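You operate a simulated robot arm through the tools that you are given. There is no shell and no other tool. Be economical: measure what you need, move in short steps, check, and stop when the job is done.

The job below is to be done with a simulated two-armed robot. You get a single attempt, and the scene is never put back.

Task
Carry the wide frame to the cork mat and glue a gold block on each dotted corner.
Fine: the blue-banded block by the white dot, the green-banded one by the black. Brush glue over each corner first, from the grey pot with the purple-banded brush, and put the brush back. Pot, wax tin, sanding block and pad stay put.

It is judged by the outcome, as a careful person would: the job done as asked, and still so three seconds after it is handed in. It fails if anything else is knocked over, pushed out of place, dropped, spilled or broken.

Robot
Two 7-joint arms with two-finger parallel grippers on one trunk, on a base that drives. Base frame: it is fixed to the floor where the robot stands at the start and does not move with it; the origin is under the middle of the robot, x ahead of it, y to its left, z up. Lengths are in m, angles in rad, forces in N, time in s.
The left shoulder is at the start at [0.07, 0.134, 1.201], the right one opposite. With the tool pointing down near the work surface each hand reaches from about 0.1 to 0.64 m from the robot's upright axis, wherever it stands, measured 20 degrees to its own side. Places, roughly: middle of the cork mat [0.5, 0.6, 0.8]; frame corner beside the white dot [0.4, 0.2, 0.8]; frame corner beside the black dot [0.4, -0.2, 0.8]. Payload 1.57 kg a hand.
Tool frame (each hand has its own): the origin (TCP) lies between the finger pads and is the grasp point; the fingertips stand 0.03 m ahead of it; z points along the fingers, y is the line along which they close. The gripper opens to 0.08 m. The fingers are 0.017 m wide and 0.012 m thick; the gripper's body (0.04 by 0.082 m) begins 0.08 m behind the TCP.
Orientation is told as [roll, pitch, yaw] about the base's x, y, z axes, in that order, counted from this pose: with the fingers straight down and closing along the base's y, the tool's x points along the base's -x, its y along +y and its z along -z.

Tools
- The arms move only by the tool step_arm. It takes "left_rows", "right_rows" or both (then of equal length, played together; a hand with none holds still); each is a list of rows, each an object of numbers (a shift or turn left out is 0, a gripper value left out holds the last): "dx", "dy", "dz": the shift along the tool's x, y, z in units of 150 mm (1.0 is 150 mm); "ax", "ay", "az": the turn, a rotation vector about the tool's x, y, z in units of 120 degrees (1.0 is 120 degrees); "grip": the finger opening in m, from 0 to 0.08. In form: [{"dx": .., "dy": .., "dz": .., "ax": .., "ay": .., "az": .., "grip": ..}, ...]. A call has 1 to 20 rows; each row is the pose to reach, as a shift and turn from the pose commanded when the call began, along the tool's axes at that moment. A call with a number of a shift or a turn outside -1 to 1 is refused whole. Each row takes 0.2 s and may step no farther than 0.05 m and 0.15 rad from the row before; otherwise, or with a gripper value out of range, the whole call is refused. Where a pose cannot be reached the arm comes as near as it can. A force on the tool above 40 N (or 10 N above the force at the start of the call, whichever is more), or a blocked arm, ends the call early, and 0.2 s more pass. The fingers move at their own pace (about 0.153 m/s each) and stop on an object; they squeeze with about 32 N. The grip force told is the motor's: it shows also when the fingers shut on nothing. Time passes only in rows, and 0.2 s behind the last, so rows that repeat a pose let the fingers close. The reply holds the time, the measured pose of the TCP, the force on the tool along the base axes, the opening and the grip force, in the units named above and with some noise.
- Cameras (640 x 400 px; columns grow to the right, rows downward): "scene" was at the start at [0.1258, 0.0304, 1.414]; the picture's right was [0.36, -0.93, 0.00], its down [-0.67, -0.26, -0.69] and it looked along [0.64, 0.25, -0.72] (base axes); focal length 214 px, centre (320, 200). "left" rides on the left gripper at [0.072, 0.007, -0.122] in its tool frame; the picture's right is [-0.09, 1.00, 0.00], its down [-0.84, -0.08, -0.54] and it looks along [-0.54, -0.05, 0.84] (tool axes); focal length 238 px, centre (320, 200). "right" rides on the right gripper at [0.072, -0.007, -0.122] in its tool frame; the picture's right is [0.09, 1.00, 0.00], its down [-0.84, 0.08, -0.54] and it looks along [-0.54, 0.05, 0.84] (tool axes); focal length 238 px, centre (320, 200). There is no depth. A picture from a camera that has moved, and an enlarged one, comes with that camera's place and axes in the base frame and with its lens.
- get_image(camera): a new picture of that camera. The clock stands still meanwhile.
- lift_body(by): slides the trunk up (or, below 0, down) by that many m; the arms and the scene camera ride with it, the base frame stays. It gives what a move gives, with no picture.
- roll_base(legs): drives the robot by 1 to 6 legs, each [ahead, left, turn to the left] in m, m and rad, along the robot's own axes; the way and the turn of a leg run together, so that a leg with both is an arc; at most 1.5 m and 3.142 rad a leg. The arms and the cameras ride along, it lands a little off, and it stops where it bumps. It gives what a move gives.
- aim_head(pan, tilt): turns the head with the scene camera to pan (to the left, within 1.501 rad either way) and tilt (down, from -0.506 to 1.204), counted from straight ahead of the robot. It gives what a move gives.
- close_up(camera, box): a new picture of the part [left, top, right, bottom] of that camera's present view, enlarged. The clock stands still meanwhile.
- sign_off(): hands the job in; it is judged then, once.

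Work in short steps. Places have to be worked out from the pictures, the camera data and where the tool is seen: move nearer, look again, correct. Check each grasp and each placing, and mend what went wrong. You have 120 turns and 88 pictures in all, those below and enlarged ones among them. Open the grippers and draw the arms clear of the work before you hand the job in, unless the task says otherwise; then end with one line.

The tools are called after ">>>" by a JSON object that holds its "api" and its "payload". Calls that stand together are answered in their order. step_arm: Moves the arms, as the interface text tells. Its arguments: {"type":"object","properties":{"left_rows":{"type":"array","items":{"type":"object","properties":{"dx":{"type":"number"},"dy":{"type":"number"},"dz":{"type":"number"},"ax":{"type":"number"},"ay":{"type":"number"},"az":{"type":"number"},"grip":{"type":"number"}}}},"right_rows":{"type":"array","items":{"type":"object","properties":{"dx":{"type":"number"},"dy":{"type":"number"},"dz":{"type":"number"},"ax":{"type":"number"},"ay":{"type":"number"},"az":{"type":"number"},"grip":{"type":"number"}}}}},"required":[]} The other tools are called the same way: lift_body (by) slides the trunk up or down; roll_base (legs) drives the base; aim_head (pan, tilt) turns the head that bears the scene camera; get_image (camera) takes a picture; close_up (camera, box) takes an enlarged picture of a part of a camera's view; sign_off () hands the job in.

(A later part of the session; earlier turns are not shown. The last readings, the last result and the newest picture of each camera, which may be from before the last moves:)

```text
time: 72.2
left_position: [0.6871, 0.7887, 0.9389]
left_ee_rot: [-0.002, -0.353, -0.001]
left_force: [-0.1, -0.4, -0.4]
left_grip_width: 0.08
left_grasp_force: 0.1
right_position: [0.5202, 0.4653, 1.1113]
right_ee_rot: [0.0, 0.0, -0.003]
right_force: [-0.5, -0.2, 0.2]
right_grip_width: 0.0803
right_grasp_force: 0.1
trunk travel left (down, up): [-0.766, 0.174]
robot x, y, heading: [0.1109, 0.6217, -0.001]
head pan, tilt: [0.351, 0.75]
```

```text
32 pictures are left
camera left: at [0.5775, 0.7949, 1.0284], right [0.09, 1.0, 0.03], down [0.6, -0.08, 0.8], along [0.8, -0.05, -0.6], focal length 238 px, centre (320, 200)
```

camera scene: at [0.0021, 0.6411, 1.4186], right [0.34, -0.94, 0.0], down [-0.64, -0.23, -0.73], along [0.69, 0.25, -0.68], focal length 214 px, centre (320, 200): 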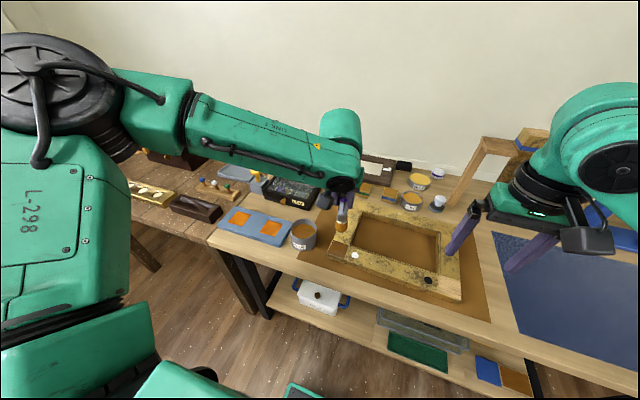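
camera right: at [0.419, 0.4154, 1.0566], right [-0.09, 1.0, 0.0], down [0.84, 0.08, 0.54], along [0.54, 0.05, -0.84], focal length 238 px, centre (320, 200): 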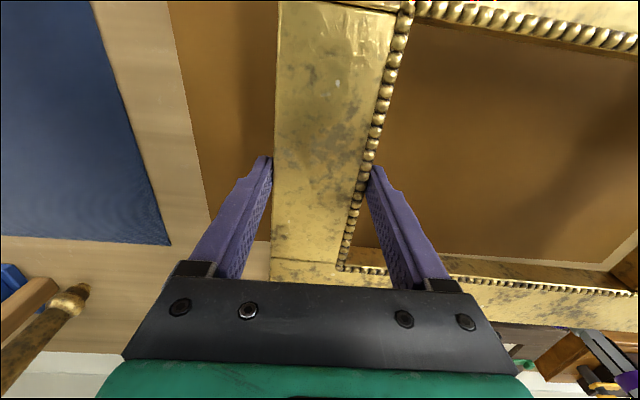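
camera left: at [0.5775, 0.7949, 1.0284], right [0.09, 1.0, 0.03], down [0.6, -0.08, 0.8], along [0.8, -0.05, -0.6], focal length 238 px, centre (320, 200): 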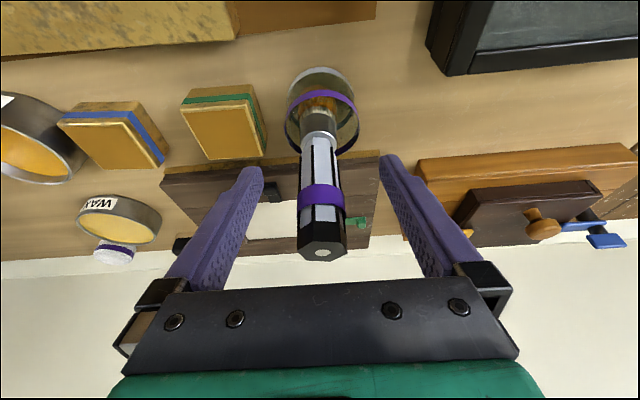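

The brush stands upright in its jar. I rise straight up with the open hand.

>>> {"api": "step_arm", "payload": {"left_rows": [{"dx": -0.076, "dz": -0.209}, {"dx": -0.153, "dz": -0.418}, {"dx": -0.235, "dz": -0.64}]}}

>>> {"api": "close_up", "payload": {"camera": "left", "box": [80, 0, 400, 200]}}

>>> {"api": "close_up", "payload": {"camera": "scene", "box": [300, 160, 460, 280]}}

```text
time: 73.0
left_position: [0.6875, 0.7899, 1.0437]
left_ee_rot: [-0.001, -0.354, -0.001]
left_force: [-1.2, 0.0, 0.5]
left_grip_width: 0.0799
left_grasp_force: 0.0
right_position: [0.518, 0.4647, 1.1111]
right_ee_rot: [0.0, -0.001, -0.002]
right_force: [0.1, -0.1, 1.1]
right_grip_width: 0.0801
right_grasp_force: 0.3
trunk travel left (down, up): [-0.766, 0.174]
robot x, y, heading: [0.1136, 0.6215, 0.001]
head pan, tilt: [0.351, 0.75]
```

```text
2.00 times, centred on (240, 100) of left
camera zoom: at [0.5766, 0.7955, 1.1314], right [0.09, 1.0, 0.03], down [0.6, -0.08, 0.8], along [0.8, -0.05, -0.6], focal length 477 px, centre (480, 400)
```

zoom: 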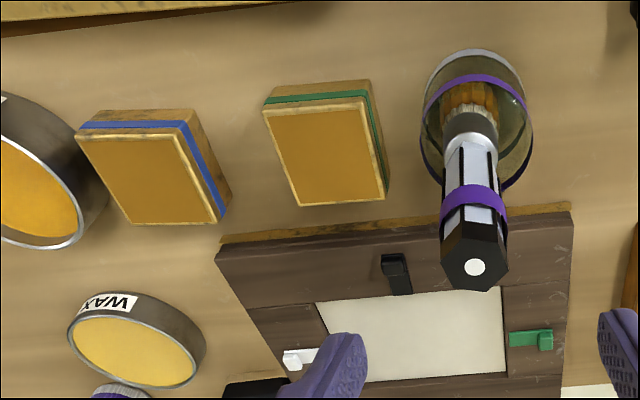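

```text
3.33 times, centred on (380, 220) of scene
camera zoom: at [0.2413, 0.6518, 1.4096], right [0.34, -0.94, 0.0], down [-0.64, -0.23, -0.73], along [0.69, 0.25, -0.68], focal length 715 px, centre (120, 133)
```

zoom: 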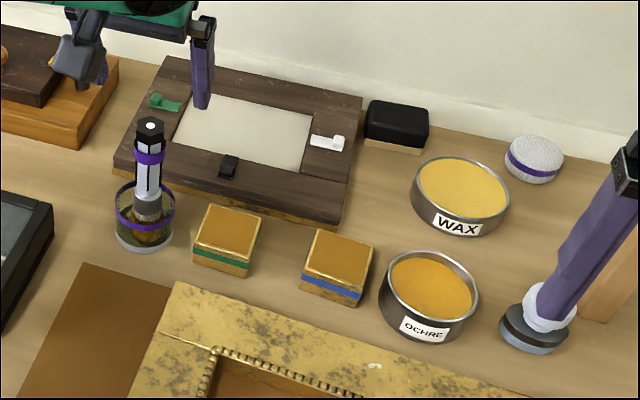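

The blocks are ≈52 mm cubes' tops at z≈0.855: green [0.700,0.706], blue [0.703,0.600], yawed ≈+0.04. The ochre tin is only ~12 mm from the blue one, so I will grip along x with the tool straight down; I draw the hand back from the brush and untilt it.

>>> {"api": "step_arm", "payload": {"left_rows": [{"dx": 0.14, "dz": -0.19}, {"dx": 0.33, "dz": -0.3}, {"dx": 0.6, "dz": -0.4}, {"dx": 0.85, "dz": -0.49}]}}

>>> {"api": "step_arm", "payload": {"left_rows": [{"ay": 0.056}, {"ay": 0.112}, {"ay": 0.168}]}}

>>> {"api": "step_arm", "payload": {"left_rows": [{"az": -0.07}, {"az": -0.14}, {"az": -0.21}, {"az": -0.28}, {"az": -0.35}, {"az": -0.42}, {"az": -0.49}, {"az": -0.56}, {"az": -0.63}, {"az": -0.68}, {"az": -0.73}]}}

```text
time: 74.0
left_position: [0.5417, 0.7919, 1.0656]
left_ee_rot: [-0.002, -0.355, 0.0]
left_force: [-0.9, 0.0, -0.6]
left_grip_width: 0.0798
left_grasp_force: 0.0
right_position: [0.5167, 0.466, 1.1107]
right_ee_rot: [0.001, 0.0, -0.002]
right_force: [0.9, -0.6, 0.2]
right_grip_width: 0.0799
right_grasp_force: 0.0
trunk travel left (down, up): [-0.766, 0.174]
robot x, y, heading: [0.1141, 0.6224, 0.002]
head pan, tilt: [0.351, 0.75]
```

```text
time: 74.8
left_position: [0.5434, 0.7887, 1.0653]
left_ee_rot: [-0.001, 0.004, -0.002]
left_force: [0.4, -1.0, -1.6]
left_grip_width: 0.0799
left_grasp_force: 0.2
right_position: [0.5215, 0.4655, 1.1103]
right_ee_rot: [0.0, 0.002, -0.005]
right_force: [0.2, 0.7, 0.2]
right_grip_width: 0.0801
right_grasp_force: 0.0
trunk travel left (down, up): [-0.766, 0.174]
robot x, y, heading: [0.1108, 0.6202, 0.004]
head pan, tilt: [0.351, 0.75]
```

```text
time: 77.2
left_position: [0.5424, 0.7883, 1.066]
left_ee_rot: [-0.001, 0.003, 1.531]
left_force: [-0.1, -0.5, -0.1]
left_grip_width: 0.0799
left_grasp_force: 0.1
right_position: [0.5194, 0.4658, 1.1108]
right_ee_rot: [0.0, 0.0, -0.003]
right_force: [-0.3, -0.1, 0.0]
right_grip_width: 0.0797
right_grasp_force: 0.0
trunk travel left (down, up): [-0.766, 0.174]
robot x, y, heading: [0.1118, 0.6216, -0.0]
head pan, tilt: [0.351, 0.75]
```

Yaw is 1.53 with the camera on the right side. I drive the base 0.22 m right so that the blue block is in the left arm's best direction.

>>> {"api": "roll_base", "payload": {"legs": [[0.0, -0.22, 0.0]]}}

>>> {"api": "step_arm", "payload": {"left_rows": [{"dx": -0.1, "dy": -0.15, "dz": 0.25, "az": -0.03}, {"dx": -0.2, "dy": -0.35, "dz": 0.5, "az": -0.034}, {"dx": -0.22, "dy": -0.5, "dz": 0.75, "az": -0.036}, {"dx": -0.22, "dy": -0.5, "dz": 0.95, "az": -0.036}]}}

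>>> {"api": "get_image", "payload": {"camera": "left"}}

```text
time: 78.9
left_position: [0.5418, 0.5643, 1.0669]
left_ee_rot: [-0.003, 0.003, 1.525]
left_force: [0.6, -0.7, -0.5]
left_grip_width: 0.0802
left_grasp_force: 0.1
right_position: [0.5163, 0.2404, 1.1113]
right_ee_rot: [-0.003, 0.0, -0.006]
right_force: [0.6, 0.9, 0.3]
right_grip_width: 0.08
right_grasp_force: 0.0
trunk travel left (down, up): [-0.766, 0.174]
robot x, y, heading: [0.1081, 0.3979, -0.007]
head pan, tilt: [0.351, 0.75]
```

```text
refused: row 2 steps farther than a row can; nothing moved
```

```text
29 pictures are left
camera left: at [0.5315, 0.4915, 1.1882], right [-0.99, 0.14, 0.0], down [0.12, 0.83, 0.54], along [0.08, 0.53, -0.84], focal length 238 px, centre (320, 200)
```

left: 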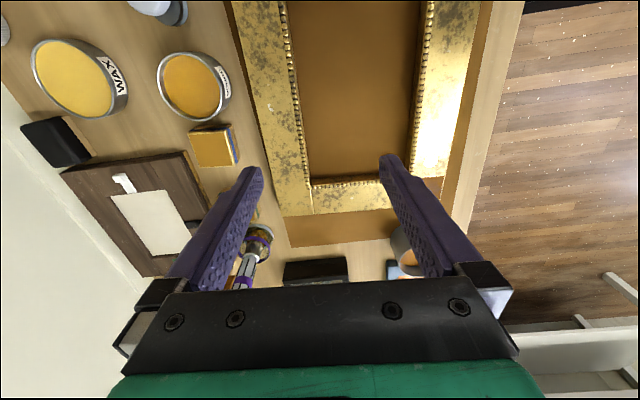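

I redo that motion with even steps, toward [0.62,0.60,0.925].

>>> {"api": "step_arm", "payload": {"left_rows": [{"dx": -0.066, "dy": -0.127, "dz": 0.237, "az": -0.01}, {"dx": -0.132, "dy": -0.255, "dz": 0.475, "az": -0.02}, {"dx": -0.198, "dy": -0.382, "dz": 0.712, "az": -0.03}, {"dx": -0.264, "dy": -0.51, "dz": 0.95, "az": -0.039}]}}

>>> {"api": "step_arm", "payload": {"left_rows": [{"dy": -0.2, "dz": 0.03}, {"dy": -0.4, "dz": 0.06}, {"dy": -0.52, "dz": 0.09}]}}

>>> {"api": "get_image", "payload": {"camera": "left"}}

```text
time: 79.9
left_position: [0.6231, 0.5986, 0.9231]
left_ee_rot: [0.002, 0.002, 1.607]
left_force: [0.3, 0.5, 0.4]
left_grip_width: 0.0798
left_grasp_force: 0.1
right_position: [0.5194, 0.2398, 1.1113]
right_ee_rot: [-0.004, 0.001, -0.006]
right_force: [-0.2, 1.0, -0.2]
right_grip_width: 0.0801
right_grasp_force: 0.1
trunk travel left (down, up): [-0.766, 0.174]
robot x, y, heading: [0.1146, 0.3952, -0.002]
head pan, tilt: [0.351, 0.75]
```

```text
time: 80.7
left_position: [0.6472, 0.6171, 0.9327]
left_ee_rot: [-0.003, 0.003, 1.608]
left_force: [0.7, 0.6, 0.4]
left_grip_width: 0.0801
left_grasp_force: 0.1
left hand out of reach, approached as far as the arm can: row 1, 2, 3
right_position: [0.5172, 0.239, 1.1105]
right_ee_rot: [0.0, 0.0, -0.007]
right_force: [1.2, 0.2, -0.1]
right_grip_width: 0.08
right_grasp_force: 0.0
trunk travel left (down, up): [-0.766, 0.174]
robot x, y, heading: [0.1117, 0.3973, -0.006]
head pan, tilt: [0.351, 0.75]
```

```text
28 pictures are left
camera left: at [0.6421, 0.5445, 1.0549], right [-1.0, 0.06, 0.0], down [0.05, 0.84, 0.54], along [0.03, 0.54, -0.84], focal length 238 px, centre (320, 200)
```

left: 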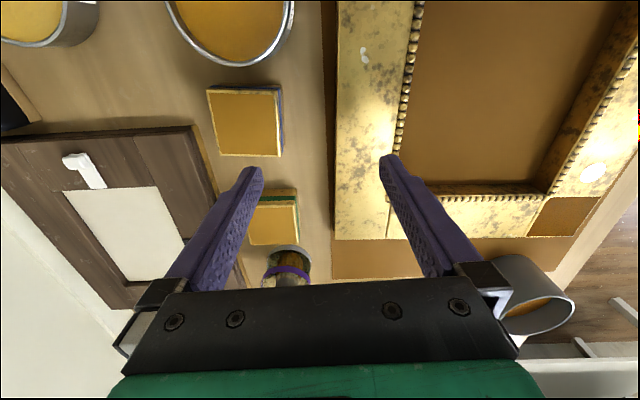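

Straight-down reach tops out at x≈0.65 here, so gripping along x won't reach; a forward tilt with y-closing will (room for green is fine). I raise and pull the hand back while turning yaw back to ≈0.035.

>>> {"api": "step_arm", "payload": {"left_rows": [{"dz": -0.2, "dy": 0.1, "az": 0.06}, {"dz": -0.4, "dy": 0.2, "az": 0.13}, {"dz": -0.6, "dy": 0.3, "az": 0.2}, {"dz": -0.8, "dy": 0.4, "az": 0.27}, {"dz": -0.95, "dy": 0.4, "az": 0.34}, {"dz": -0.95, "dy": 0.4, "az": 0.41}, {"dz": -0.95, "dy": 0.4, "az": 0.48}, {"dz": -0.95, "dy": 0.4, "az": 0.55}, {"dz": -0.95, "dy": 0.4, "az": 0.62}, {"dz": -0.95, "dy": 0.4, "az": 0.69}, {"dz": -0.95, "dy": 0.4, "az": 0.751}]}}

>>> {"api": "step_arm", "payload": {"left_rows": [{"ay": -0.06}, {"ay": -0.12}, {"ay": -0.18}, {"ay": -0.25}]}}

>>> {"api": "lift_body", "payload": {"by": -0.15}}

>>> {"api": "roll_base", "payload": {"legs": [[0.0, 0.14, 0.006]]}}

```text
time: 83.1
left_position: [0.588, 0.6156, 1.075]
left_ee_rot: [-0.003, -0.001, 0.031]
left_force: [-0.7, 0.7, 0.2]
left_grip_width: 0.08
left_grasp_force: 0.0
right_position: [0.5181, 0.2406, 1.1111]
right_ee_rot: [0.002, 0.0, -0.008]
right_force: [0.0, -0.5, -0.1]
right_grip_width: 0.0801
right_grasp_force: 0.1
trunk travel left (down, up): [-0.766, 0.174]
robot x, y, heading: [0.1125, 0.3992, -0.005]
head pan, tilt: [0.351, 0.75]
```

```text
time: 84.1
left_position: [0.5876, 0.6141, 1.0755]
left_ee_rot: [-0.005, -0.527, 0.036]
left_force: [-0.5, 0.6, 0.8]
left_grip_width: 0.0801
left_grasp_force: 0.0
right_position: [0.516, 0.2409, 1.1108]
right_ee_rot: [-0.001, 0.0, -0.006]
right_force: [0.5, 0.7, -0.2]
right_grip_width: 0.0799
right_grasp_force: 0.1
trunk travel left (down, up): [-0.766, 0.174]
robot x, y, heading: [0.1101, 0.3975, -0.002]
head pan, tilt: [0.351, 0.75]
```

```text
time: 85.8
left_position: [0.5892, 0.6143, 0.9262]
left_ee_rot: [-0.003, -0.523, 0.036]
left_force: [-0.5, -0.3, -1.0]
left_grip_width: 0.0801
left_grasp_force: 0.1
right_position: [0.5174, 0.2398, 0.9598]
right_ee_rot: [0.0, 0.001, -0.005]
right_force: [0.0, -0.4, 0.0]
right_grip_width: 0.0802
right_grasp_force: 0.0
trunk travel left (down, up): [-0.616, 0.324]
robot x, y, heading: [0.1123, 0.3953, -0.004]
head pan, tilt: [0.351, 0.75]
```

```text
time: 87.2
left_position: [0.5882, 0.7579, 0.9249]
left_ee_rot: [0.0, -0.523, 0.039]
left_force: [0.1, -0.3, 0.5]
left_grip_width: 0.0798
left_grasp_force: 0.0
right_position: [0.519, 0.3812, 0.9598]
right_ee_rot: [0.0, 0.0, -0.004]
right_force: [0.4, 0.5, -0.3]
right_grip_width: 0.0803
right_grasp_force: 0.1
trunk travel left (down, up): [-0.616, 0.324]
robot x, y, heading: [0.1094, 0.5357, -0.001]
head pan, tilt: [0.351, 0.75]
```

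I move above the green block, with the opening narrowed to 68 mm, and check.

>>> {"api": "step_arm", "payload": {"left_rows": [{"dx": -0.15, "dy": -0.18, "dz": 0.05, "grip": 0.068}, {"dx": -0.3, "dy": -0.374, "dz": 0.15}, {"dx": -0.43, "dy": -0.374, "dz": 0.3}, {"dx": -0.563, "dy": -0.374, "dz": 0.425}]}}

>>> {"api": "get_image", "payload": {"camera": "left"}}

>>> {"api": "get_image", "payload": {"camera": "scene"}}

```text
time: 88.2
left_position: [0.6966, 0.7051, 0.9118]
left_ee_rot: [-0.003, -0.523, 0.039]
left_force: [0.3, 0.4, 0.2]
left_grip_width: 0.0679
left_grasp_force: 0.1
right_position: [0.5193, 0.3813, 0.9604]
right_ee_rot: [0.0, 0.002, -0.003]
right_force: [1.2, -1.1, -0.7]
right_grip_width: 0.0803
right_grasp_force: 0.0
trunk travel left (down, up): [-0.616, 0.324]
robot x, y, heading: [0.1094, 0.5403, -0.004]
head pan, tilt: [0.351, 0.75]
```

```text
27 pictures are left
camera left: at [0.5726, 0.7065, 0.9805], right [0.04, 1.0, 0.04], down [0.46, -0.06, 0.89], along [0.89, -0.02, -0.46], focal length 238 px, centre (320, 200)
```

left: 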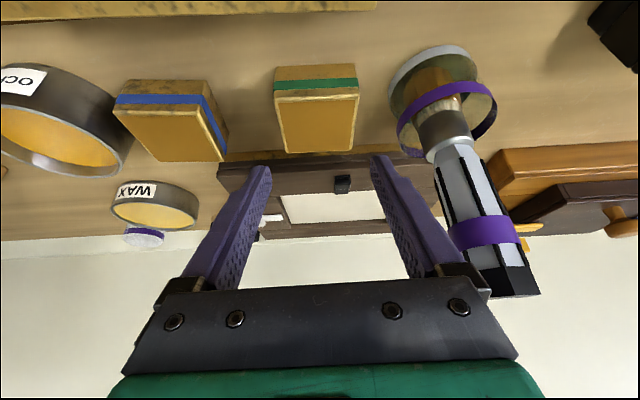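

```text
26 pictures are left
camera scene: at [0.243, 0.5685, 1.2595], right [0.34, -0.94, 0.0], down [-0.64, -0.23, -0.73], along [0.69, 0.25, -0.68], focal length 214 px, centre (320, 200)
```

scene: 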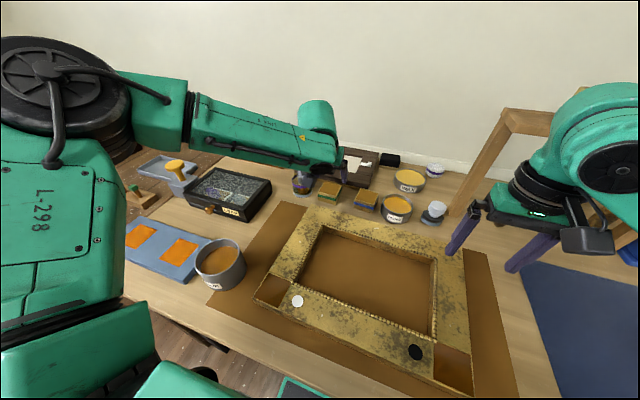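

The hand is centred over the green block with room on both sides. I lower straight 50 mm and close.

>>> {"api": "step_arm", "payload": {"left_rows": [{"dx": 0.056, "dz": 0.097}, {"dx": 0.111, "dz": 0.193}, {"dx": 0.166, "dz": 0.289}, {"dx": 0.166, "dz": 0.289, "grip": 0.05}, {"dx": 0.166, "dz": 0.289, "grip": 0.04}, {"dx": 0.166, "dz": 0.289, "grip": 0.04}]}}

>>> {"api": "get_image", "payload": {"camera": "left"}}

```text
time: 89.6
left_position: [0.695, 0.7072, 0.8624]
left_ee_rot: [-0.002, -0.526, 0.037]
left_force: [1.1, 1.5, 2.2]
left_grip_width: 0.0551
left_grasp_force: 31.5
right_position: [0.5182, 0.3818, 0.9603]
right_ee_rot: [-0.001, 0.0, -0.003]
right_force: [-0.6, -0.3, -0.3]
right_grip_width: 0.0799
right_grasp_force: 0.1
trunk travel left (down, up): [-0.616, 0.324]
robot x, y, heading: [0.1136, 0.5364, -0.002]
head pan, tilt: [0.351, 0.75]
```

```text
25 pictures are left
camera left: at [0.5712, 0.7081, 0.931], right [0.04, 1.0, 0.04], down [0.46, -0.06, 0.89], along [0.89, -0.02, -0.46], focal length 238 px, centre (320, 200)
```

left: 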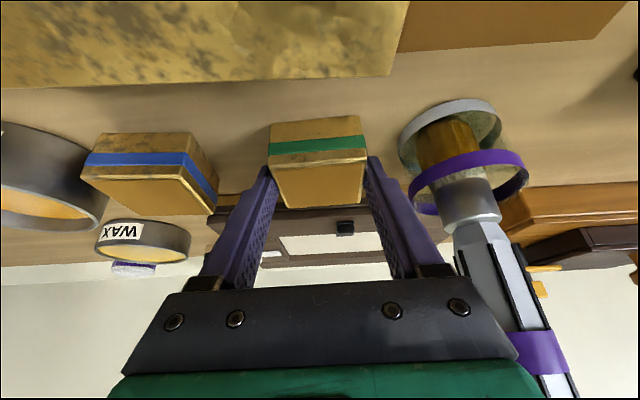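

Green block gripped (55 mm), with its centre ≈5 mm ahead of the TCP. I lift it 80 mm, then drive back and right toward the black-dot corner.

>>> {"api": "step_arm", "payload": {"left_rows": [{"dx": -0.04, "dz": -0.07}, {"dx": -0.12, "dz": -0.21}, {"dx": -0.2, "dz": -0.347}, {"dx": -0.266, "dz": -0.462}]}}

>>> {"api": "roll_base", "payload": {"legs": [[-0.235, 0.0, 0.0], [0.0, -0.3, 0.0]]}}

>>> {"api": "get_image", "payload": {"camera": "left"}}

```text
time: 90.6
left_position: [0.694, 0.7047, 0.9417]
left_ee_rot: [-0.003, -0.524, 0.038]
left_force: [-0.3, 0.0, -0.9]
left_grip_width: 0.0546
left_grasp_force: 31.9
right_position: [0.5188, 0.3828, 0.9603]
right_ee_rot: [0.001, -0.001, -0.003]
right_force: [-0.5, 0.8, -0.1]
right_grip_width: 0.0802
right_grasp_force: 0.0
trunk travel left (down, up): [-0.616, 0.324]
robot x, y, heading: [0.1116, 0.5372, -0.002]
head pan, tilt: [0.351, 0.75]
```

```text
time: 94.0
left_position: [0.4615, 0.405, 0.9419]
left_ee_rot: [-0.001, -0.523, 0.045]
left_force: [-0.4, 0.2, -0.8]
left_grip_width: 0.0554
left_grasp_force: 32.3
right_position: [0.2888, 0.0816, 0.9604]
right_ee_rot: [0.001, 0.0, 0.009]
right_force: [0.2, 0.6, 0.8]
right_grip_width: 0.0799
right_grasp_force: 0.1
trunk travel left (down, up): [-0.616, 0.324]
robot x, y, heading: [-0.1203, 0.2352, 0.005]
head pan, tilt: [0.351, 0.75]
```

```text
24 pictures are left
camera left: at [0.3388, 0.4072, 1.0104], right [0.03, 1.0, 0.04], down [0.46, -0.05, 0.89], along [0.89, -0.01, -0.46], focal length 238 px, centre (320, 200)
```

left: 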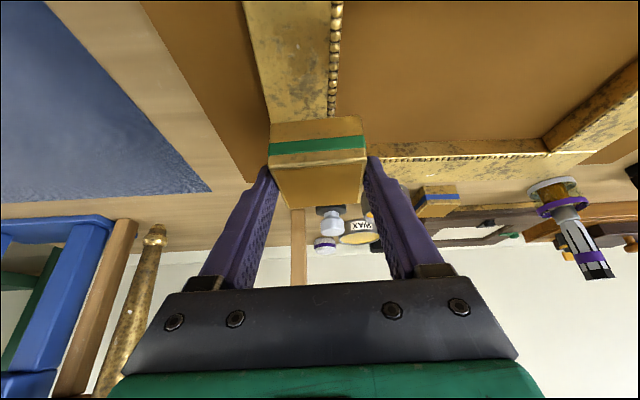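

I bring the block back over the black-dot patch with a −0.09 rad yaw correction to match the frame.

>>> {"api": "step_arm", "payload": {"left_rows": [{"dx": 0.19, "dz": -0.11, "ax": 0.007, "az": 0.013}, {"dx": 0.38, "dz": -0.22, "ax": 0.015, "az": 0.026}, {"dx": 0.57, "dz": -0.329, "ax": 0.0222, "az": 0.0385}]}}

>>> {"api": "get_image", "payload": {"camera": "left"}}

>>> {"api": "get_image", "payload": {"camera": "scene"}}

```text
time: 94.8
left_position: [0.3632, 0.4035, 0.9428]
left_ee_rot: [-0.002, -0.526, -0.046]
left_force: [-0.3, -0.3, -0.7]
left_grip_width: 0.0549
left_grasp_force: 31.8
right_position: [0.2884, 0.0825, 0.9612]
right_ee_rot: [0.0, -0.005, 0.004]
right_force: [0.4, 0.2, 0.1]
right_grip_width: 0.0803
right_grasp_force: 0.1
trunk travel left (down, up): [-0.616, 0.324]
robot x, y, heading: [-0.1184, 0.2357, 0.006]
head pan, tilt: [0.351, 0.75]
```

```text
23 pictures are left
camera left: at [0.2397, 0.415, 1.0121], right [0.13, 0.99, 0.04], down [0.45, -0.1, 0.89], along [0.89, -0.09, -0.46], focal length 238 px, centre (320, 200)
```

left: 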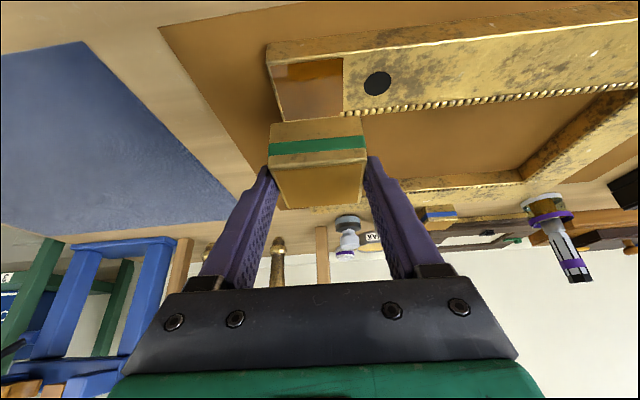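

```text
22 pictures are left
camera scene: at [0.0093, 0.2666, 1.2597], right [0.35, -0.94, 0.0], down [-0.64, -0.24, -0.73], along [0.69, 0.26, -0.68], focal length 214 px, centre (320, 200)
```

scene: 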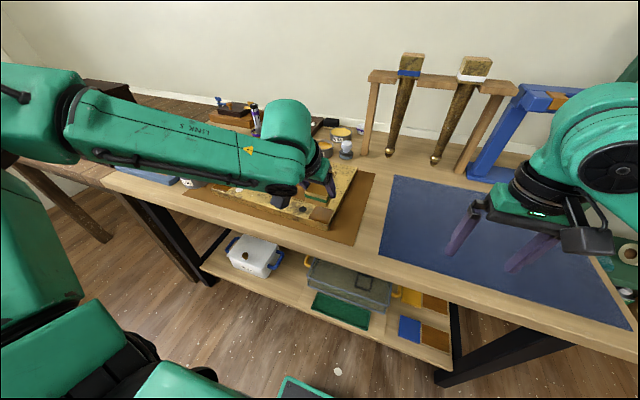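

The patch centre computes to ≈[0.371,0.3985] (≈55 mm square); the block's centre is now ≈[0.366,0.4035]. I correct by (+6,−5) mm while lowering 50 mm.

>>> {"api": "step_arm", "payload": {"left_rows": [{"dx": -0.034, "dy": -0.031, "dz": 0.02}, {"dx": 0.05, "dy": -0.031, "dz": 0.16}, {"dx": 0.132, "dy": -0.031, "dz": 0.309}]}}

>>> {"api": "get_image", "payload": {"camera": "left"}}

>>> {"api": "close_up", "payload": {"camera": "scene", "box": [250, 150, 380, 250]}}

```text
time: 95.6
left_position: [0.3708, 0.3978, 0.8912]
left_ee_rot: [-0.001, -0.524, -0.045]
left_force: [-0.9, 0.6, -1.2]
left_grip_width: 0.0549
left_grasp_force: 32.3
right_position: [0.2894, 0.0824, 0.9595]
right_ee_rot: [-0.002, 0.0, 0.006]
right_force: [-0.4, 0.2, 0.3]
right_grip_width: 0.08
right_grasp_force: 0.1
trunk travel left (down, up): [-0.616, 0.324]
robot x, y, heading: [-0.1183, 0.236, 0.008]
head pan, tilt: [0.351, 0.75]
```

```text
21 pictures are left
camera left: at [0.2463, 0.4101, 0.9602], right [0.13, 0.99, 0.04], down [0.45, -0.1, 0.89], along [0.88, -0.09, -0.46], focal length 238 px, centre (320, 200)
```

left: 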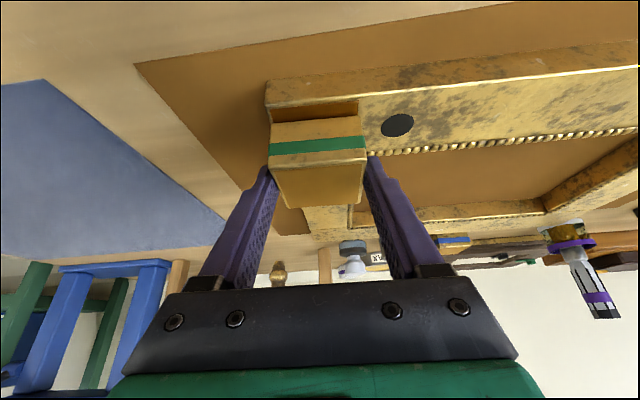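

```text
4.00 times, centred on (315, 200) of scene
camera zoom: at [0.0114, 0.2663, 1.2595], right [0.35, -0.94, 0.0], down [-0.64, -0.24, -0.73], along [0.68, 0.26, -0.68], focal length 858 px, centre (340, 200)
```

zoom: 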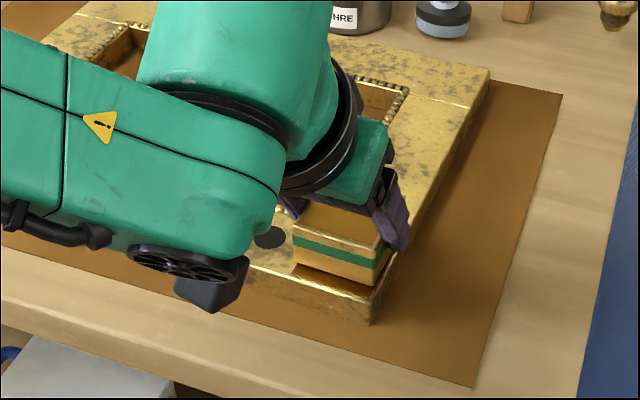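

The block's front face is ~9 mm behind the patch's front edge while laterally centred. I shift 9 mm toward me and creep down to contact.

>>> {"api": "step_arm", "payload": {"left_rows": [{"dx": 0.052, "dz": -0.03}, {"dx": 0.059, "dz": -0.018}, {"dx": 0.065, "dz": -0.007}, {"dx": 0.07, "dz": 0.0}]}}

>>> {"api": "close_up", "payload": {"camera": "scene", "box": [250, 150, 380, 250]}}

>>> {"api": "close_up", "payload": {"camera": "left", "box": [220, 60, 440, 220]}}

```text
time: 96.6
left_position: [0.3604, 0.3975, 0.8864]
left_ee_rot: [-0.002, -0.522, -0.045]
left_force: [-0.4, -0.3, 0.5]
left_grip_width: 0.0549
left_grasp_force: 31.5
right_position: [0.289, 0.0814, 0.9608]
right_ee_rot: [-0.001, -0.001, 0.007]
right_force: [0.5, -0.7, -0.7]
right_grip_width: 0.08
right_grasp_force: 0.1
trunk travel left (down, up): [-0.616, 0.324]
robot x, y, heading: [-0.1136, 0.2333, 0.01]
head pan, tilt: [0.351, 0.75]
```

```text
4.00 times, centred on (315, 200) of scene
camera zoom: at [0.0105, 0.2662, 1.2596], right [0.35, -0.94, 0.0], down [-0.64, -0.24, -0.73], along [0.68, 0.26, -0.68], focal length 858 px, centre (340, 200)
```

zoom: 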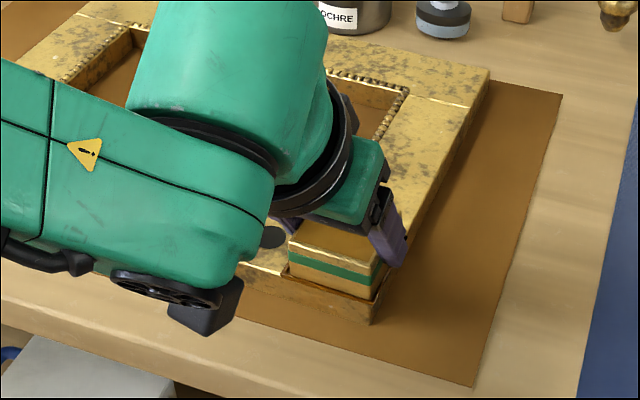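

```text
2.50 times, centred on (330, 140) of left
camera zoom: at [0.2368, 0.4092, 0.955], right [0.13, 0.99, 0.04], down [0.45, -0.1, 0.89], along [0.88, -0.09, -0.46], focal length 596 px, centre (295, 350)
```

zoom: 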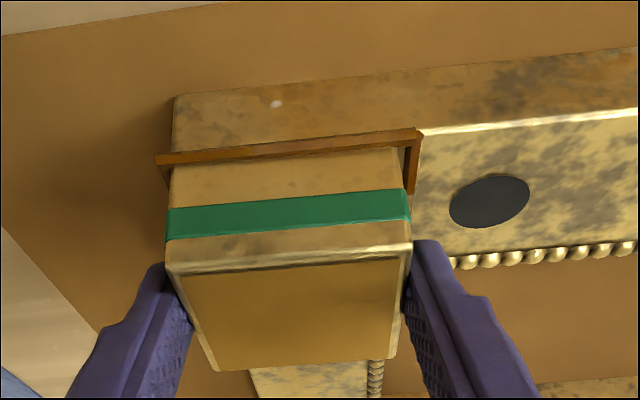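

The block now sits squarely within the patch border. I creep further down until it presses.

>>> {"api": "step_arm", "payload": {"left_rows": [{"dx": 0.0067, "dz": 0.0115}, {"dx": 0.0134, "dz": 0.023}, {"dx": 0.02, "dz": 0.0345}]}}

```text
time: 97.4
left_position: [0.3599, 0.3965, 0.8836]
left_ee_rot: [-0.001, -0.533, -0.045]
left_force: [2.5, 3.6, 22.3]
left_grip_width: 0.0552
left_grasp_force: 32.3
right_position: [0.287, 0.0819, 0.9617]
right_ee_rot: [0.001, -0.002, 0.007]
right_force: [0.2, 0.5, 0.3]
right_grip_width: 0.0799
right_grasp_force: 0.1
trunk travel left (down, up): [-0.616, 0.324]
robot x, y, heading: [-0.1144, 0.2338, 0.012]
head pan, tilt: [0.351, 0.75]
```

Firm contact (22 N). I hold it pressed for a second, ease off, open, and rise along the tool axis clear of it.

>>> {"api": "step_arm", "payload": {"left_rows": [{"dx": 0}, {"dx": 0}, {"dx": 0}, {"dx": -0.004, "dz": -0.007}, {"dx": -0.006, "dz": -0.01, "grip": 0.06}, {"dx": -0.006, "dz": -0.01, "grip": 0.07}, {"dx": -0.006, "dz": -0.01, "grip": 0.072}, {"dx": -0.05, "dz": -0.1}, {"dx": -0.15, "dz": -0.27}, {"dx": -0.26, "dz": -0.46}]}}

>>> {"api": "get_image", "payload": {"camera": "left"}}

```text
time: 99.6
left_position: [0.3587, 0.3968, 0.958]
left_ee_rot: [-0.003, -0.523, -0.046]
left_force: [-0.1, 0.1, -0.7]
left_grip_width: 0.0718
left_grasp_force: 0.2
right_position: [0.2899, 0.0818, 0.9604]
right_ee_rot: [-0.001, -0.001, 0.005]
right_force: [-0.7, -0.3, 0.9]
right_grip_width: 0.08
right_grasp_force: 0.1
trunk travel left (down, up): [-0.616, 0.324]
robot x, y, heading: [-0.1187, 0.2356, 0.011]
head pan, tilt: [0.351, 0.75]
```

```text
17 pictures are left
camera left: at [0.2355, 0.4085, 1.0282], right [0.13, 0.99, 0.04], down [0.45, -0.1, 0.89], along [0.88, -0.09, -0.46], focal length 238 px, centre (320, 200)
```

left: 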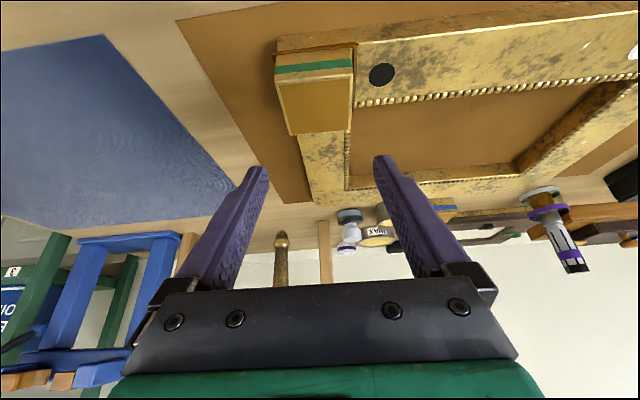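

The green block sits neatly on the black-dot corner. Now I drive to the blue block and turn the yaw back to match it.

>>> {"api": "roll_base", "payload": {"legs": [[0.0, 0.2, -0.008], [0.228, 0.0, 0.0]]}}

>>> {"api": "step_arm", "payload": {"left_rows": [{"ax": -0.01, "az": -0.018, "grip": 0.066}, {"ax": -0.0208, "az": -0.036, "grip": 0.066}]}}

>>> {"api": "get_image", "payload": {"camera": "left"}}

```text
time: 102.5
left_position: [0.584, 0.5972, 0.9585]
left_ee_rot: [0.0, -0.524, -0.051]
left_force: [-0.4, 0.6, 0.5]
left_grip_width: 0.0721
left_grasp_force: 0.0
right_position: [0.5099, 0.2822, 0.9611]
right_ee_rot: [0.0, 0.002, 0.0]
right_force: [-0.6, -0.3, -1.0]
right_grip_width: 0.0802
right_grasp_force: 0.0
trunk travel left (down, up): [-0.616, 0.324]
robot x, y, heading: [0.1037, 0.4384, 0.003]
head pan, tilt: [0.351, 0.75]
```

```text
time: 103.1
left_position: [0.5832, 0.5969, 0.9595]
left_ee_rot: [-0.001, -0.524, 0.036]
left_force: [0.0, 0.3, -0.4]
left_grip_width: 0.0661
left_grasp_force: 0.0
right_position: [0.5114, 0.2818, 0.9603]
right_ee_rot: [0.001, 0.0, -0.003]
right_force: [0.4, 1.0, -0.1]
right_grip_width: 0.0802
right_grasp_force: 0.1
trunk travel left (down, up): [-0.616, 0.324]
robot x, y, heading: [0.1079, 0.4351, 0.003]
head pan, tilt: [0.351, 0.75]
```

```text
16 pictures are left
camera left: at [0.4594, 0.5986, 1.0276], right [0.05, 1.0, 0.04], down [0.46, -0.06, 0.89], along [0.89, -0.02, -0.46], focal length 238 px, centre (320, 200)
```

left: 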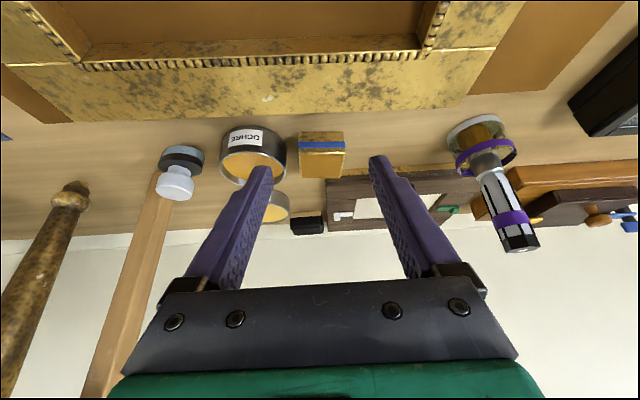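

The gap to the ochre tin looks ~16 mm and widens toward the far side. I move above the blue block's far half to measure more closely.

>>> {"api": "step_arm", "payload": {"left_rows": [{"dx": -0.18, "dz": 0.08}, {"dx": -0.34, "dz": 0.22}, {"dx": -0.45, "dz": 0.42}, {"dx": -0.531, "dz": 0.653}]}}

>>> {"api": "close_up", "payload": {"camera": "left", "box": [160, 50, 480, 250]}}

```text
time: 104.1
left_position: [0.7035, 0.6005, 0.9129]
left_ee_rot: [-0.002, -0.521, 0.035]
left_force: [-0.3, 0.8, -0.4]
left_grip_width: 0.066
left_grasp_force: 0.1
right_position: [0.5119, 0.2823, 0.9614]
right_ee_rot: [-0.001, 0.002, -0.001]
right_force: [0.4, 0.1, -1.1]
right_grip_width: 0.0799
right_grasp_force: 0.1
trunk travel left (down, up): [-0.616, 0.324]
robot x, y, heading: [0.1029, 0.4374, 0.001]
head pan, tilt: [0.351, 0.75]
```

```text
2.00 times, centred on (320, 150) of left
camera zoom: at [0.5788, 0.603, 0.9821], right [0.05, 1.0, 0.04], down [0.46, -0.06, 0.89], along [0.89, -0.02, -0.46], focal length 477 px, centre (320, 300)
```

zoom: 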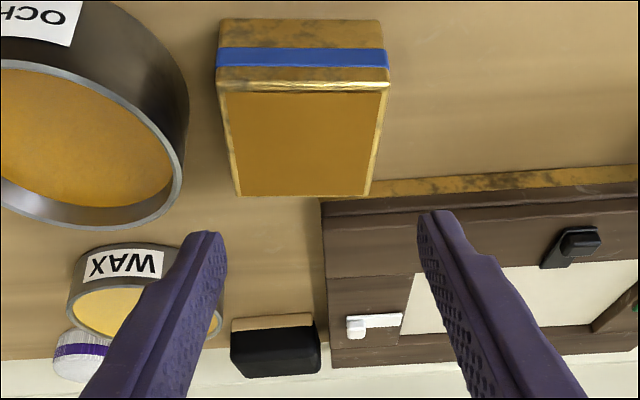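

The block's centre is ≈[0.705,0.598] and the tin is ~15 mm off at its nearest. I go down at the block's far end (x≈0.722), where the gap is ≈22 mm, to nudge it left first.

>>> {"api": "step_arm", "payload": {"left_rows": [{"dx": -0.107, "dy": -0.011, "dz": 0.062, "grip": 0.064}, {"dx": -0.107, "dy": -0.011, "dz": 0.062}, {"dx": -0.045, "dy": -0.011, "dz": 0.17}, {"dx": 0.018, "dy": -0.011, "dz": 0.277}, {"dx": 0.08, "dy": -0.011, "dz": 0.385}]}}

>>> {"api": "close_up", "payload": {"camera": "left", "box": [160, 50, 480, 250]}}

```text
time: 105.3
left_position: [0.7253, 0.5929, 0.8825]
left_ee_rot: [-0.019, -0.56, 0.039]
left_force: [0.8, -3.5, 16.9]
left_grip_width: 0.0661
left_grasp_force: 1.4
right_position: [0.5095, 0.2812, 0.9613]
right_ee_rot: [-0.002, -0.002, -0.002]
right_force: [1.0, -0.6, -0.7]
right_grip_width: 0.0804
right_grasp_force: 0.1
trunk travel left (down, up): [-0.616, 0.324]
robot x, y, heading: [0.1058, 0.4377, -0.0]
head pan, tilt: [0.351, 0.75]
stopped in row 5 (left hand): the force on the tool passed its limit (the readings are from after the stop); the commanded pose is now the measured one
```

```text
2.00 times, centred on (320, 150) of left
camera zoom: at [0.5998, 0.5979, 0.9466], right [0.05, 1.0, 0.03], down [0.42, -0.05, 0.9], along [0.9, -0.03, -0.43], focal length 477 px, centre (320, 300)
```

zoom: 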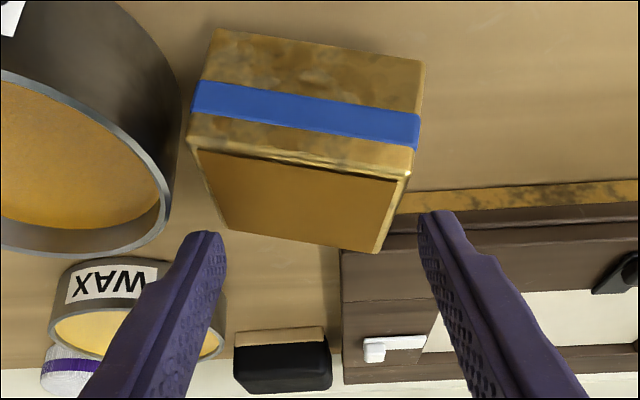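

A fingertip landed on the block's edge and the block has shifted or tipped a bit. I rise straight up and look.

>>> {"api": "step_arm", "payload": {"left_rows": [{"dx": -0.05, "dz": -0.08}, {"dx": -0.12, "dz": -0.2}, {"dx": -0.2, "dz": -0.33}]}}

>>> {"api": "get_image", "payload": {"camera": "left"}}

>>> {"api": "close_up", "payload": {"camera": "scene", "box": [250, 110, 450, 235]}}

```text
time: 106.1
left_position: [0.7236, 0.5985, 0.9337]
left_ee_rot: [-0.013, -0.549, 0.038]
left_force: [0.3, -0.4, -1.1]
left_grip_width: 0.0641
left_grasp_force: 0.0
right_position: [0.5104, 0.2821, 0.9602]
right_ee_rot: [-0.001, -0.001, 0.001]
right_force: [-0.6, -0.1, 1.2]
right_grip_width: 0.08
right_grasp_force: 0.0
trunk travel left (down, up): [-0.616, 0.324]
robot x, y, heading: [0.1064, 0.4357, -0.001]
head pan, tilt: [0.351, 0.75]
```

```text
13 pictures are left
camera left: at [0.5993, 0.6013, 1.0004], right [0.05, 1.0, 0.04], down [0.43, -0.05, 0.9], along [0.9, -0.03, -0.44], focal length 238 px, centre (320, 200)
```

left: 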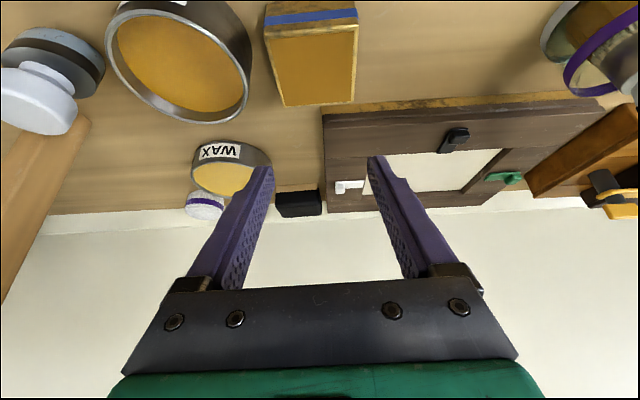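

```text
3.20 times, centred on (350, 172) of scene
camera zoom: at [0.2334, 0.4683, 1.2596], right [0.35, -0.94, 0.0], down [-0.64, -0.24, -0.73], along [0.69, 0.25, -0.68], focal length 686 px, centre (224, 288)
```

zoom: 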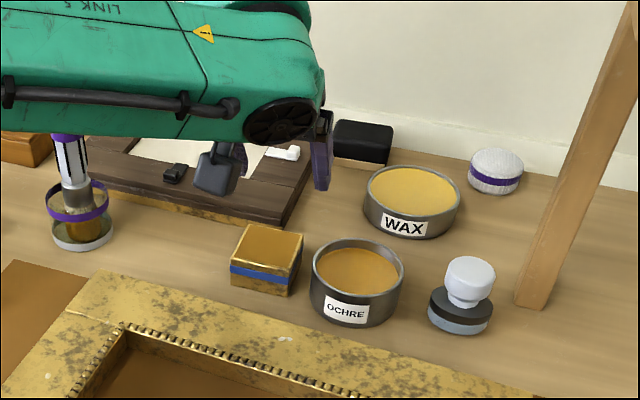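

The block settled back flat at ≈[0.702,0.598], nearly square to the hand, and nothing else moved. I descend again at the far end with a 68 mm opening, in small steps.

>>> {"api": "step_arm", "payload": {"left_rows": [{"dx": 0.07, "dz": 0.114, "grip": 0.068}, {"dx": 0.14, "dz": 0.228}, {"dx": 0.2, "dz": 0.325}, {"dx": 0.23, "dz": 0.376}]}}

>>> {"api": "get_image", "payload": {"camera": "left"}}

```text
time: 107.1
left_position: [0.7254, 0.5976, 0.8692]
left_ee_rot: [-0.016, -0.55, 0.04]
left_force: [0.4, 0.2, 0.0]
left_grip_width: 0.068
left_grasp_force: 0.1
right_position: [0.5122, 0.2815, 0.9606]
right_ee_rot: [-0.001, 0.001, 0.0]
right_force: [0.3, -0.4, 0.2]
right_grip_width: 0.0798
right_grasp_force: 0.0
trunk travel left (down, up): [-0.616, 0.324]
robot x, y, heading: [0.1081, 0.4391, 0.0]
head pan, tilt: [0.351, 0.75]
```

```text
11 pictures are left
camera left: at [0.5999, 0.5998, 0.9342], right [0.05, 1.0, 0.03], down [0.43, -0.05, 0.9], along [0.9, -0.03, -0.44], focal length 238 px, centre (320, 200)
```

left: 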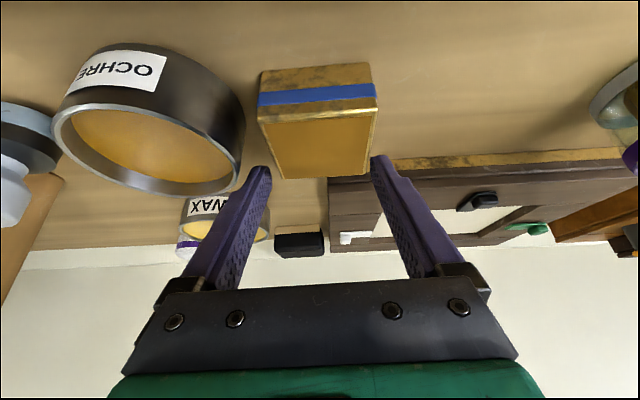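

The fingers straddle the far end of the block without touch. I lower 12 mm more and close gently on it.

>>> {"api": "step_arm", "payload": {"left_rows": [{"dx": 0.021, "dy": 0.008, "dz": 0.034}, {"dx": 0.042, "dy": 0.008, "dz": 0.068}, {"dx": 0.042, "dy": 0.008, "dz": 0.068, "grip": 0.055}, {"dx": 0.042, "dy": 0.008, "dz": 0.068, "grip": 0.045}, {"dx": 0.042, "dy": 0.008, "dz": 0.068, "grip": 0.045}]}}

```text
time: 108.3
left_position: [0.7247, 0.5971, 0.8557]
left_ee_rot: [-0.014, -0.551, 0.039]
left_force: [-0.5, 0.4, 3.1]
left_grip_width: 0.0553
left_grasp_force: 31.7
right_position: [0.5106, 0.282, 0.9605]
right_ee_rot: [0.002, -0.001, 0.0]
right_force: [0.5, -0.6, -0.3]
right_grip_width: 0.0803
right_grasp_force: 0.0
trunk travel left (down, up): [-0.616, 0.324]
robot x, y, heading: [0.1006, 0.4368, 0.005]
head pan, tilt: [0.351, 0.75]
```

Held at 55 mm. I slide the block 25 mm left on the table away from the tin, open, step the hand back 18 mm over its middle and regrip.

>>> {"api": "step_arm", "payload": {"left_rows": [{"dx": -0.003, "dy": 0.04, "dz": -0.005}, {"dx": -0.003, "dy": 0.08, "dz": -0.005}, {"dx": -0.003, "dy": 0.12, "dz": -0.005}, {"dx": -0.003, "dy": 0.167, "dz": -0.005}, {"dx": -0.003, "dy": 0.167, "dz": -0.005, "grip": 0.065}, {"dx": -0.003, "dy": 0.167, "dz": -0.005, "grip": 0.074}, {"dx": 0.05, "dy": 0.167, "dz": -0.035, "grip": 0.074}, {"dx": 0.1, "dy": 0.167, "dz": -0.063, "grip": 0.074}, {"dx": 0.1, "dy": 0.167, "dz": -0.063, "grip": 0.06}, {"dx": 0.1, "dy": 0.167, "dz": -0.063, "grip": 0.045}, {"dx": 0.1, "dy": 0.167, "dz": -0.063, "grip": 0.045}]}}

>>> {"api": "get_image", "payload": {"camera": "left"}}

```text
time: 110.7
left_position: [0.7064, 0.6217, 0.8554]
left_ee_rot: [-0.014, -0.548, 0.039]
left_force: [0.6, -0.1, -0.2]
left_grip_width: 0.0551
left_grasp_force: 31.8
right_position: [0.5121, 0.2814, 0.9613]
right_ee_rot: [0.001, 0.001, 0.001]
right_force: [-0.4, -0.7, -0.4]
right_grip_width: 0.0799
right_grasp_force: 0.0
trunk travel left (down, up): [-0.616, 0.324]
robot x, y, heading: [0.1056, 0.4361, -0.001]
head pan, tilt: [0.351, 0.75]
```

```text
10 pictures are left
camera left: at [0.5807, 0.6243, 0.9225], right [0.05, 1.0, 0.04], down [0.43, -0.05, 0.9], along [0.9, -0.03, -0.44], focal length 238 px, centre (320, 200)
```

left: 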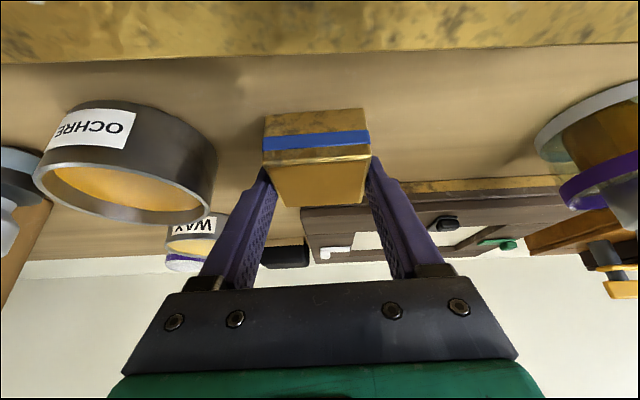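

Blue block regripped over its middle, clear of the tin. I lift it 90 mm and drive back and left toward the white-dot corner.

>>> {"api": "step_arm", "payload": {"left_rows": [{"dx": -0.04, "dz": -0.066}, {"dx": -0.14, "dz": -0.229}, {"dx": -0.23, "dz": -0.376}, {"dx": -0.313, "dz": -0.512}]}}

>>> {"api": "roll_base", "payload": {"legs": [[-0.225, 0.0, 0.0], [0.0, 0.093, 0.0]]}}

```text
time: 111.7
left_position: [0.7061, 0.623, 0.9473]
left_ee_rot: [-0.015, -0.55, 0.039]
left_force: [0.4, 0.2, 0.1]
left_grip_width: 0.0549
left_grasp_force: 32.3
right_position: [0.5107, 0.2806, 0.9599]
right_ee_rot: [-0.001, -0.001, 0.001]
right_force: [1.2, 0.5, 0.2]
right_grip_width: 0.0803
right_grasp_force: 0.1
trunk travel left (down, up): [-0.616, 0.324]
robot x, y, heading: [0.1026, 0.4358, 0.002]
head pan, tilt: [0.351, 0.75]
```

```text
time: 114.1
left_position: [0.4825, 0.7155, 0.9462]
left_ee_rot: [-0.014, -0.549, 0.038]
left_force: [-0.3, 0.2, -0.6]
left_grip_width: 0.0547
left_grasp_force: 32.0
right_position: [0.288, 0.3746, 0.9596]
right_ee_rot: [0.0, 0.0, -0.001]
right_force: [0.2, 0.1, -0.2]
right_grip_width: 0.0801
right_grasp_force: 0.0
trunk travel left (down, up): [-0.616, 0.324]
robot x, y, heading: [-0.1172, 0.5301, 0.003]
head pan, tilt: [0.351, 0.75]
```

I move the block back over the white-dot patch with the −0.087 rad yaw correction.

>>> {"api": "step_arm", "payload": {"left_rows": [{"dx": 0.18, "dy": 0.006, "dz": -0.11, "ax": 0.007, "az": 0.012}, {"dx": 0.36, "dy": 0.012, "dz": -0.22, "ax": 0.0145, "az": 0.024}, {"dx": 0.543, "dy": 0.017, "dz": -0.332, "ax": 0.0217, "az": 0.0354}]}}

>>> {"api": "get_image", "payload": {"camera": "left"}}

```text
time: 114.9
left_position: [0.3876, 0.7151, 0.9482]
left_ee_rot: [-0.017, -0.551, -0.052]
left_force: [-0.2, 1.1, -0.5]
left_grip_width: 0.0551
left_grasp_force: 31.8
right_position: [0.286, 0.3736, 0.9613]
right_ee_rot: [-0.001, -0.001, -0.003]
right_force: [0.0, 0.2, 0.6]
right_grip_width: 0.0799
right_grasp_force: 0.1
trunk travel left (down, up): [-0.616, 0.324]
robot x, y, heading: [-0.1199, 0.5282, 0.002]
head pan, tilt: [0.351, 0.75]
```

```text
9 pictures are left
camera left: at [0.2623, 0.729, 1.0134], right [0.14, 0.99, 0.03], down [0.43, -0.09, 0.9], along [0.89, -0.11, -0.43], focal length 238 px, centre (320, 200)
```

left: 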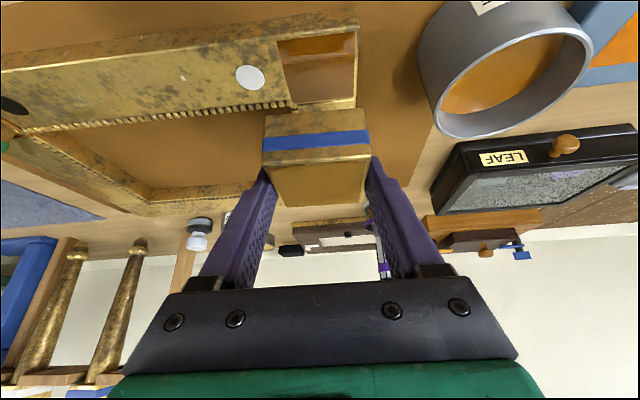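

The patch centre is ≈[0.383,0.717]. I adjust (−2.5,+2) mm and lower to about 5 mm above contact, then check alignment.

>>> {"api": "step_arm", "payload": {"left_rows": [{"dx": 0.08, "dy": 0.013, "dz": 0.11}, {"dx": 0.16, "dy": 0.013, "dz": 0.235}, {"dx": 0.237, "dy": 0.013, "dz": 0.355}]}}

>>> {"api": "close_up", "payload": {"camera": "left", "box": [220, 60, 440, 220]}}

```text
time: 115.7
left_position: [0.385, 0.7153, 0.8842]
left_ee_rot: [-0.016, -0.55, -0.052]
left_force: [-0.6, 0.3, -1.3]
left_grip_width: 0.0549
left_grasp_force: 31.9
right_position: [0.2879, 0.3734, 0.9602]
right_ee_rot: [0.0, 0.001, -0.003]
right_force: [0.2, 0.7, 0.1]
right_grip_width: 0.0801
right_grasp_force: 0.0
trunk travel left (down, up): [-0.616, 0.324]
robot x, y, heading: [-0.119, 0.5298, 0.002]
head pan, tilt: [0.351, 0.75]
```

```text
2.50 times, centred on (330, 140) of left
camera zoom: at [0.2606, 0.7296, 0.9488], right [0.14, 0.99, 0.04], down [0.43, -0.09, 0.9], along [0.89, -0.11, -0.43], focal length 596 px, centre (295, 350)
```

zoom: 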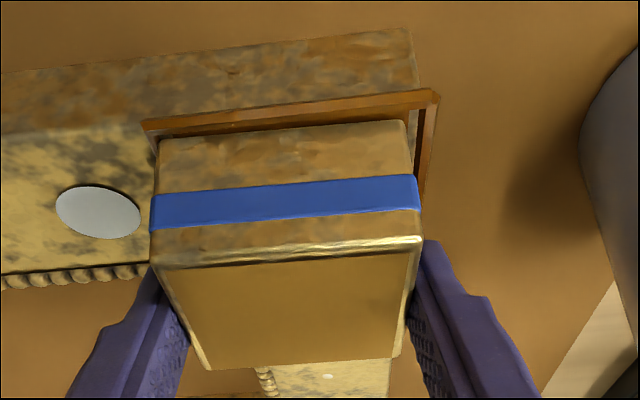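

Alignment is nearly right: about 2 mm more to the left is wanted. I apply that with 1 mm ahead and creep down until it presses.

>>> {"api": "step_arm", "payload": {"left_rows": [{"dx": -0.006, "dy": 0.013, "dz": 0.0035}, {"dx": 0.001, "dy": 0.013, "dz": 0.015}, {"dx": 0.008, "dy": 0.013, "dz": 0.0264}, {"dx": 0.012, "dy": 0.013, "dz": 0.032}]}}

>>> {"api": "close_up", "payload": {"camera": "left", "box": [220, 60, 440, 220]}}

```text
time: 116.7
left_position: [0.386, 0.7171, 0.8802]
left_ee_rot: [-0.014, -0.556, -0.051]
left_force: [3.2, 4.6, 16.4]
left_grip_width: 0.0553
left_grasp_force: 31.9
right_position: [0.2858, 0.374, 0.9615]
right_ee_rot: [0.0, 0.0, -0.002]
right_force: [-0.1, 0.8, 0.6]
right_grip_width: 0.08
right_grasp_force: 0.1
trunk travel left (down, up): [-0.616, 0.324]
robot x, y, heading: [-0.1164, 0.528, 0.001]
head pan, tilt: [0.351, 0.75]
```

```text
2.50 times, centred on (330, 140) of left
camera zoom: at [0.2611, 0.7308, 0.9454], right [0.14, 0.99, 0.04], down [0.42, -0.09, 0.9], along [0.9, -0.11, -0.43], focal length 596 px, centre (295, 350)
```

zoom: 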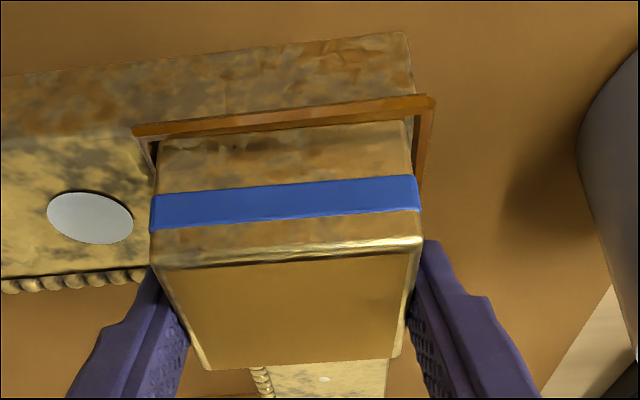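

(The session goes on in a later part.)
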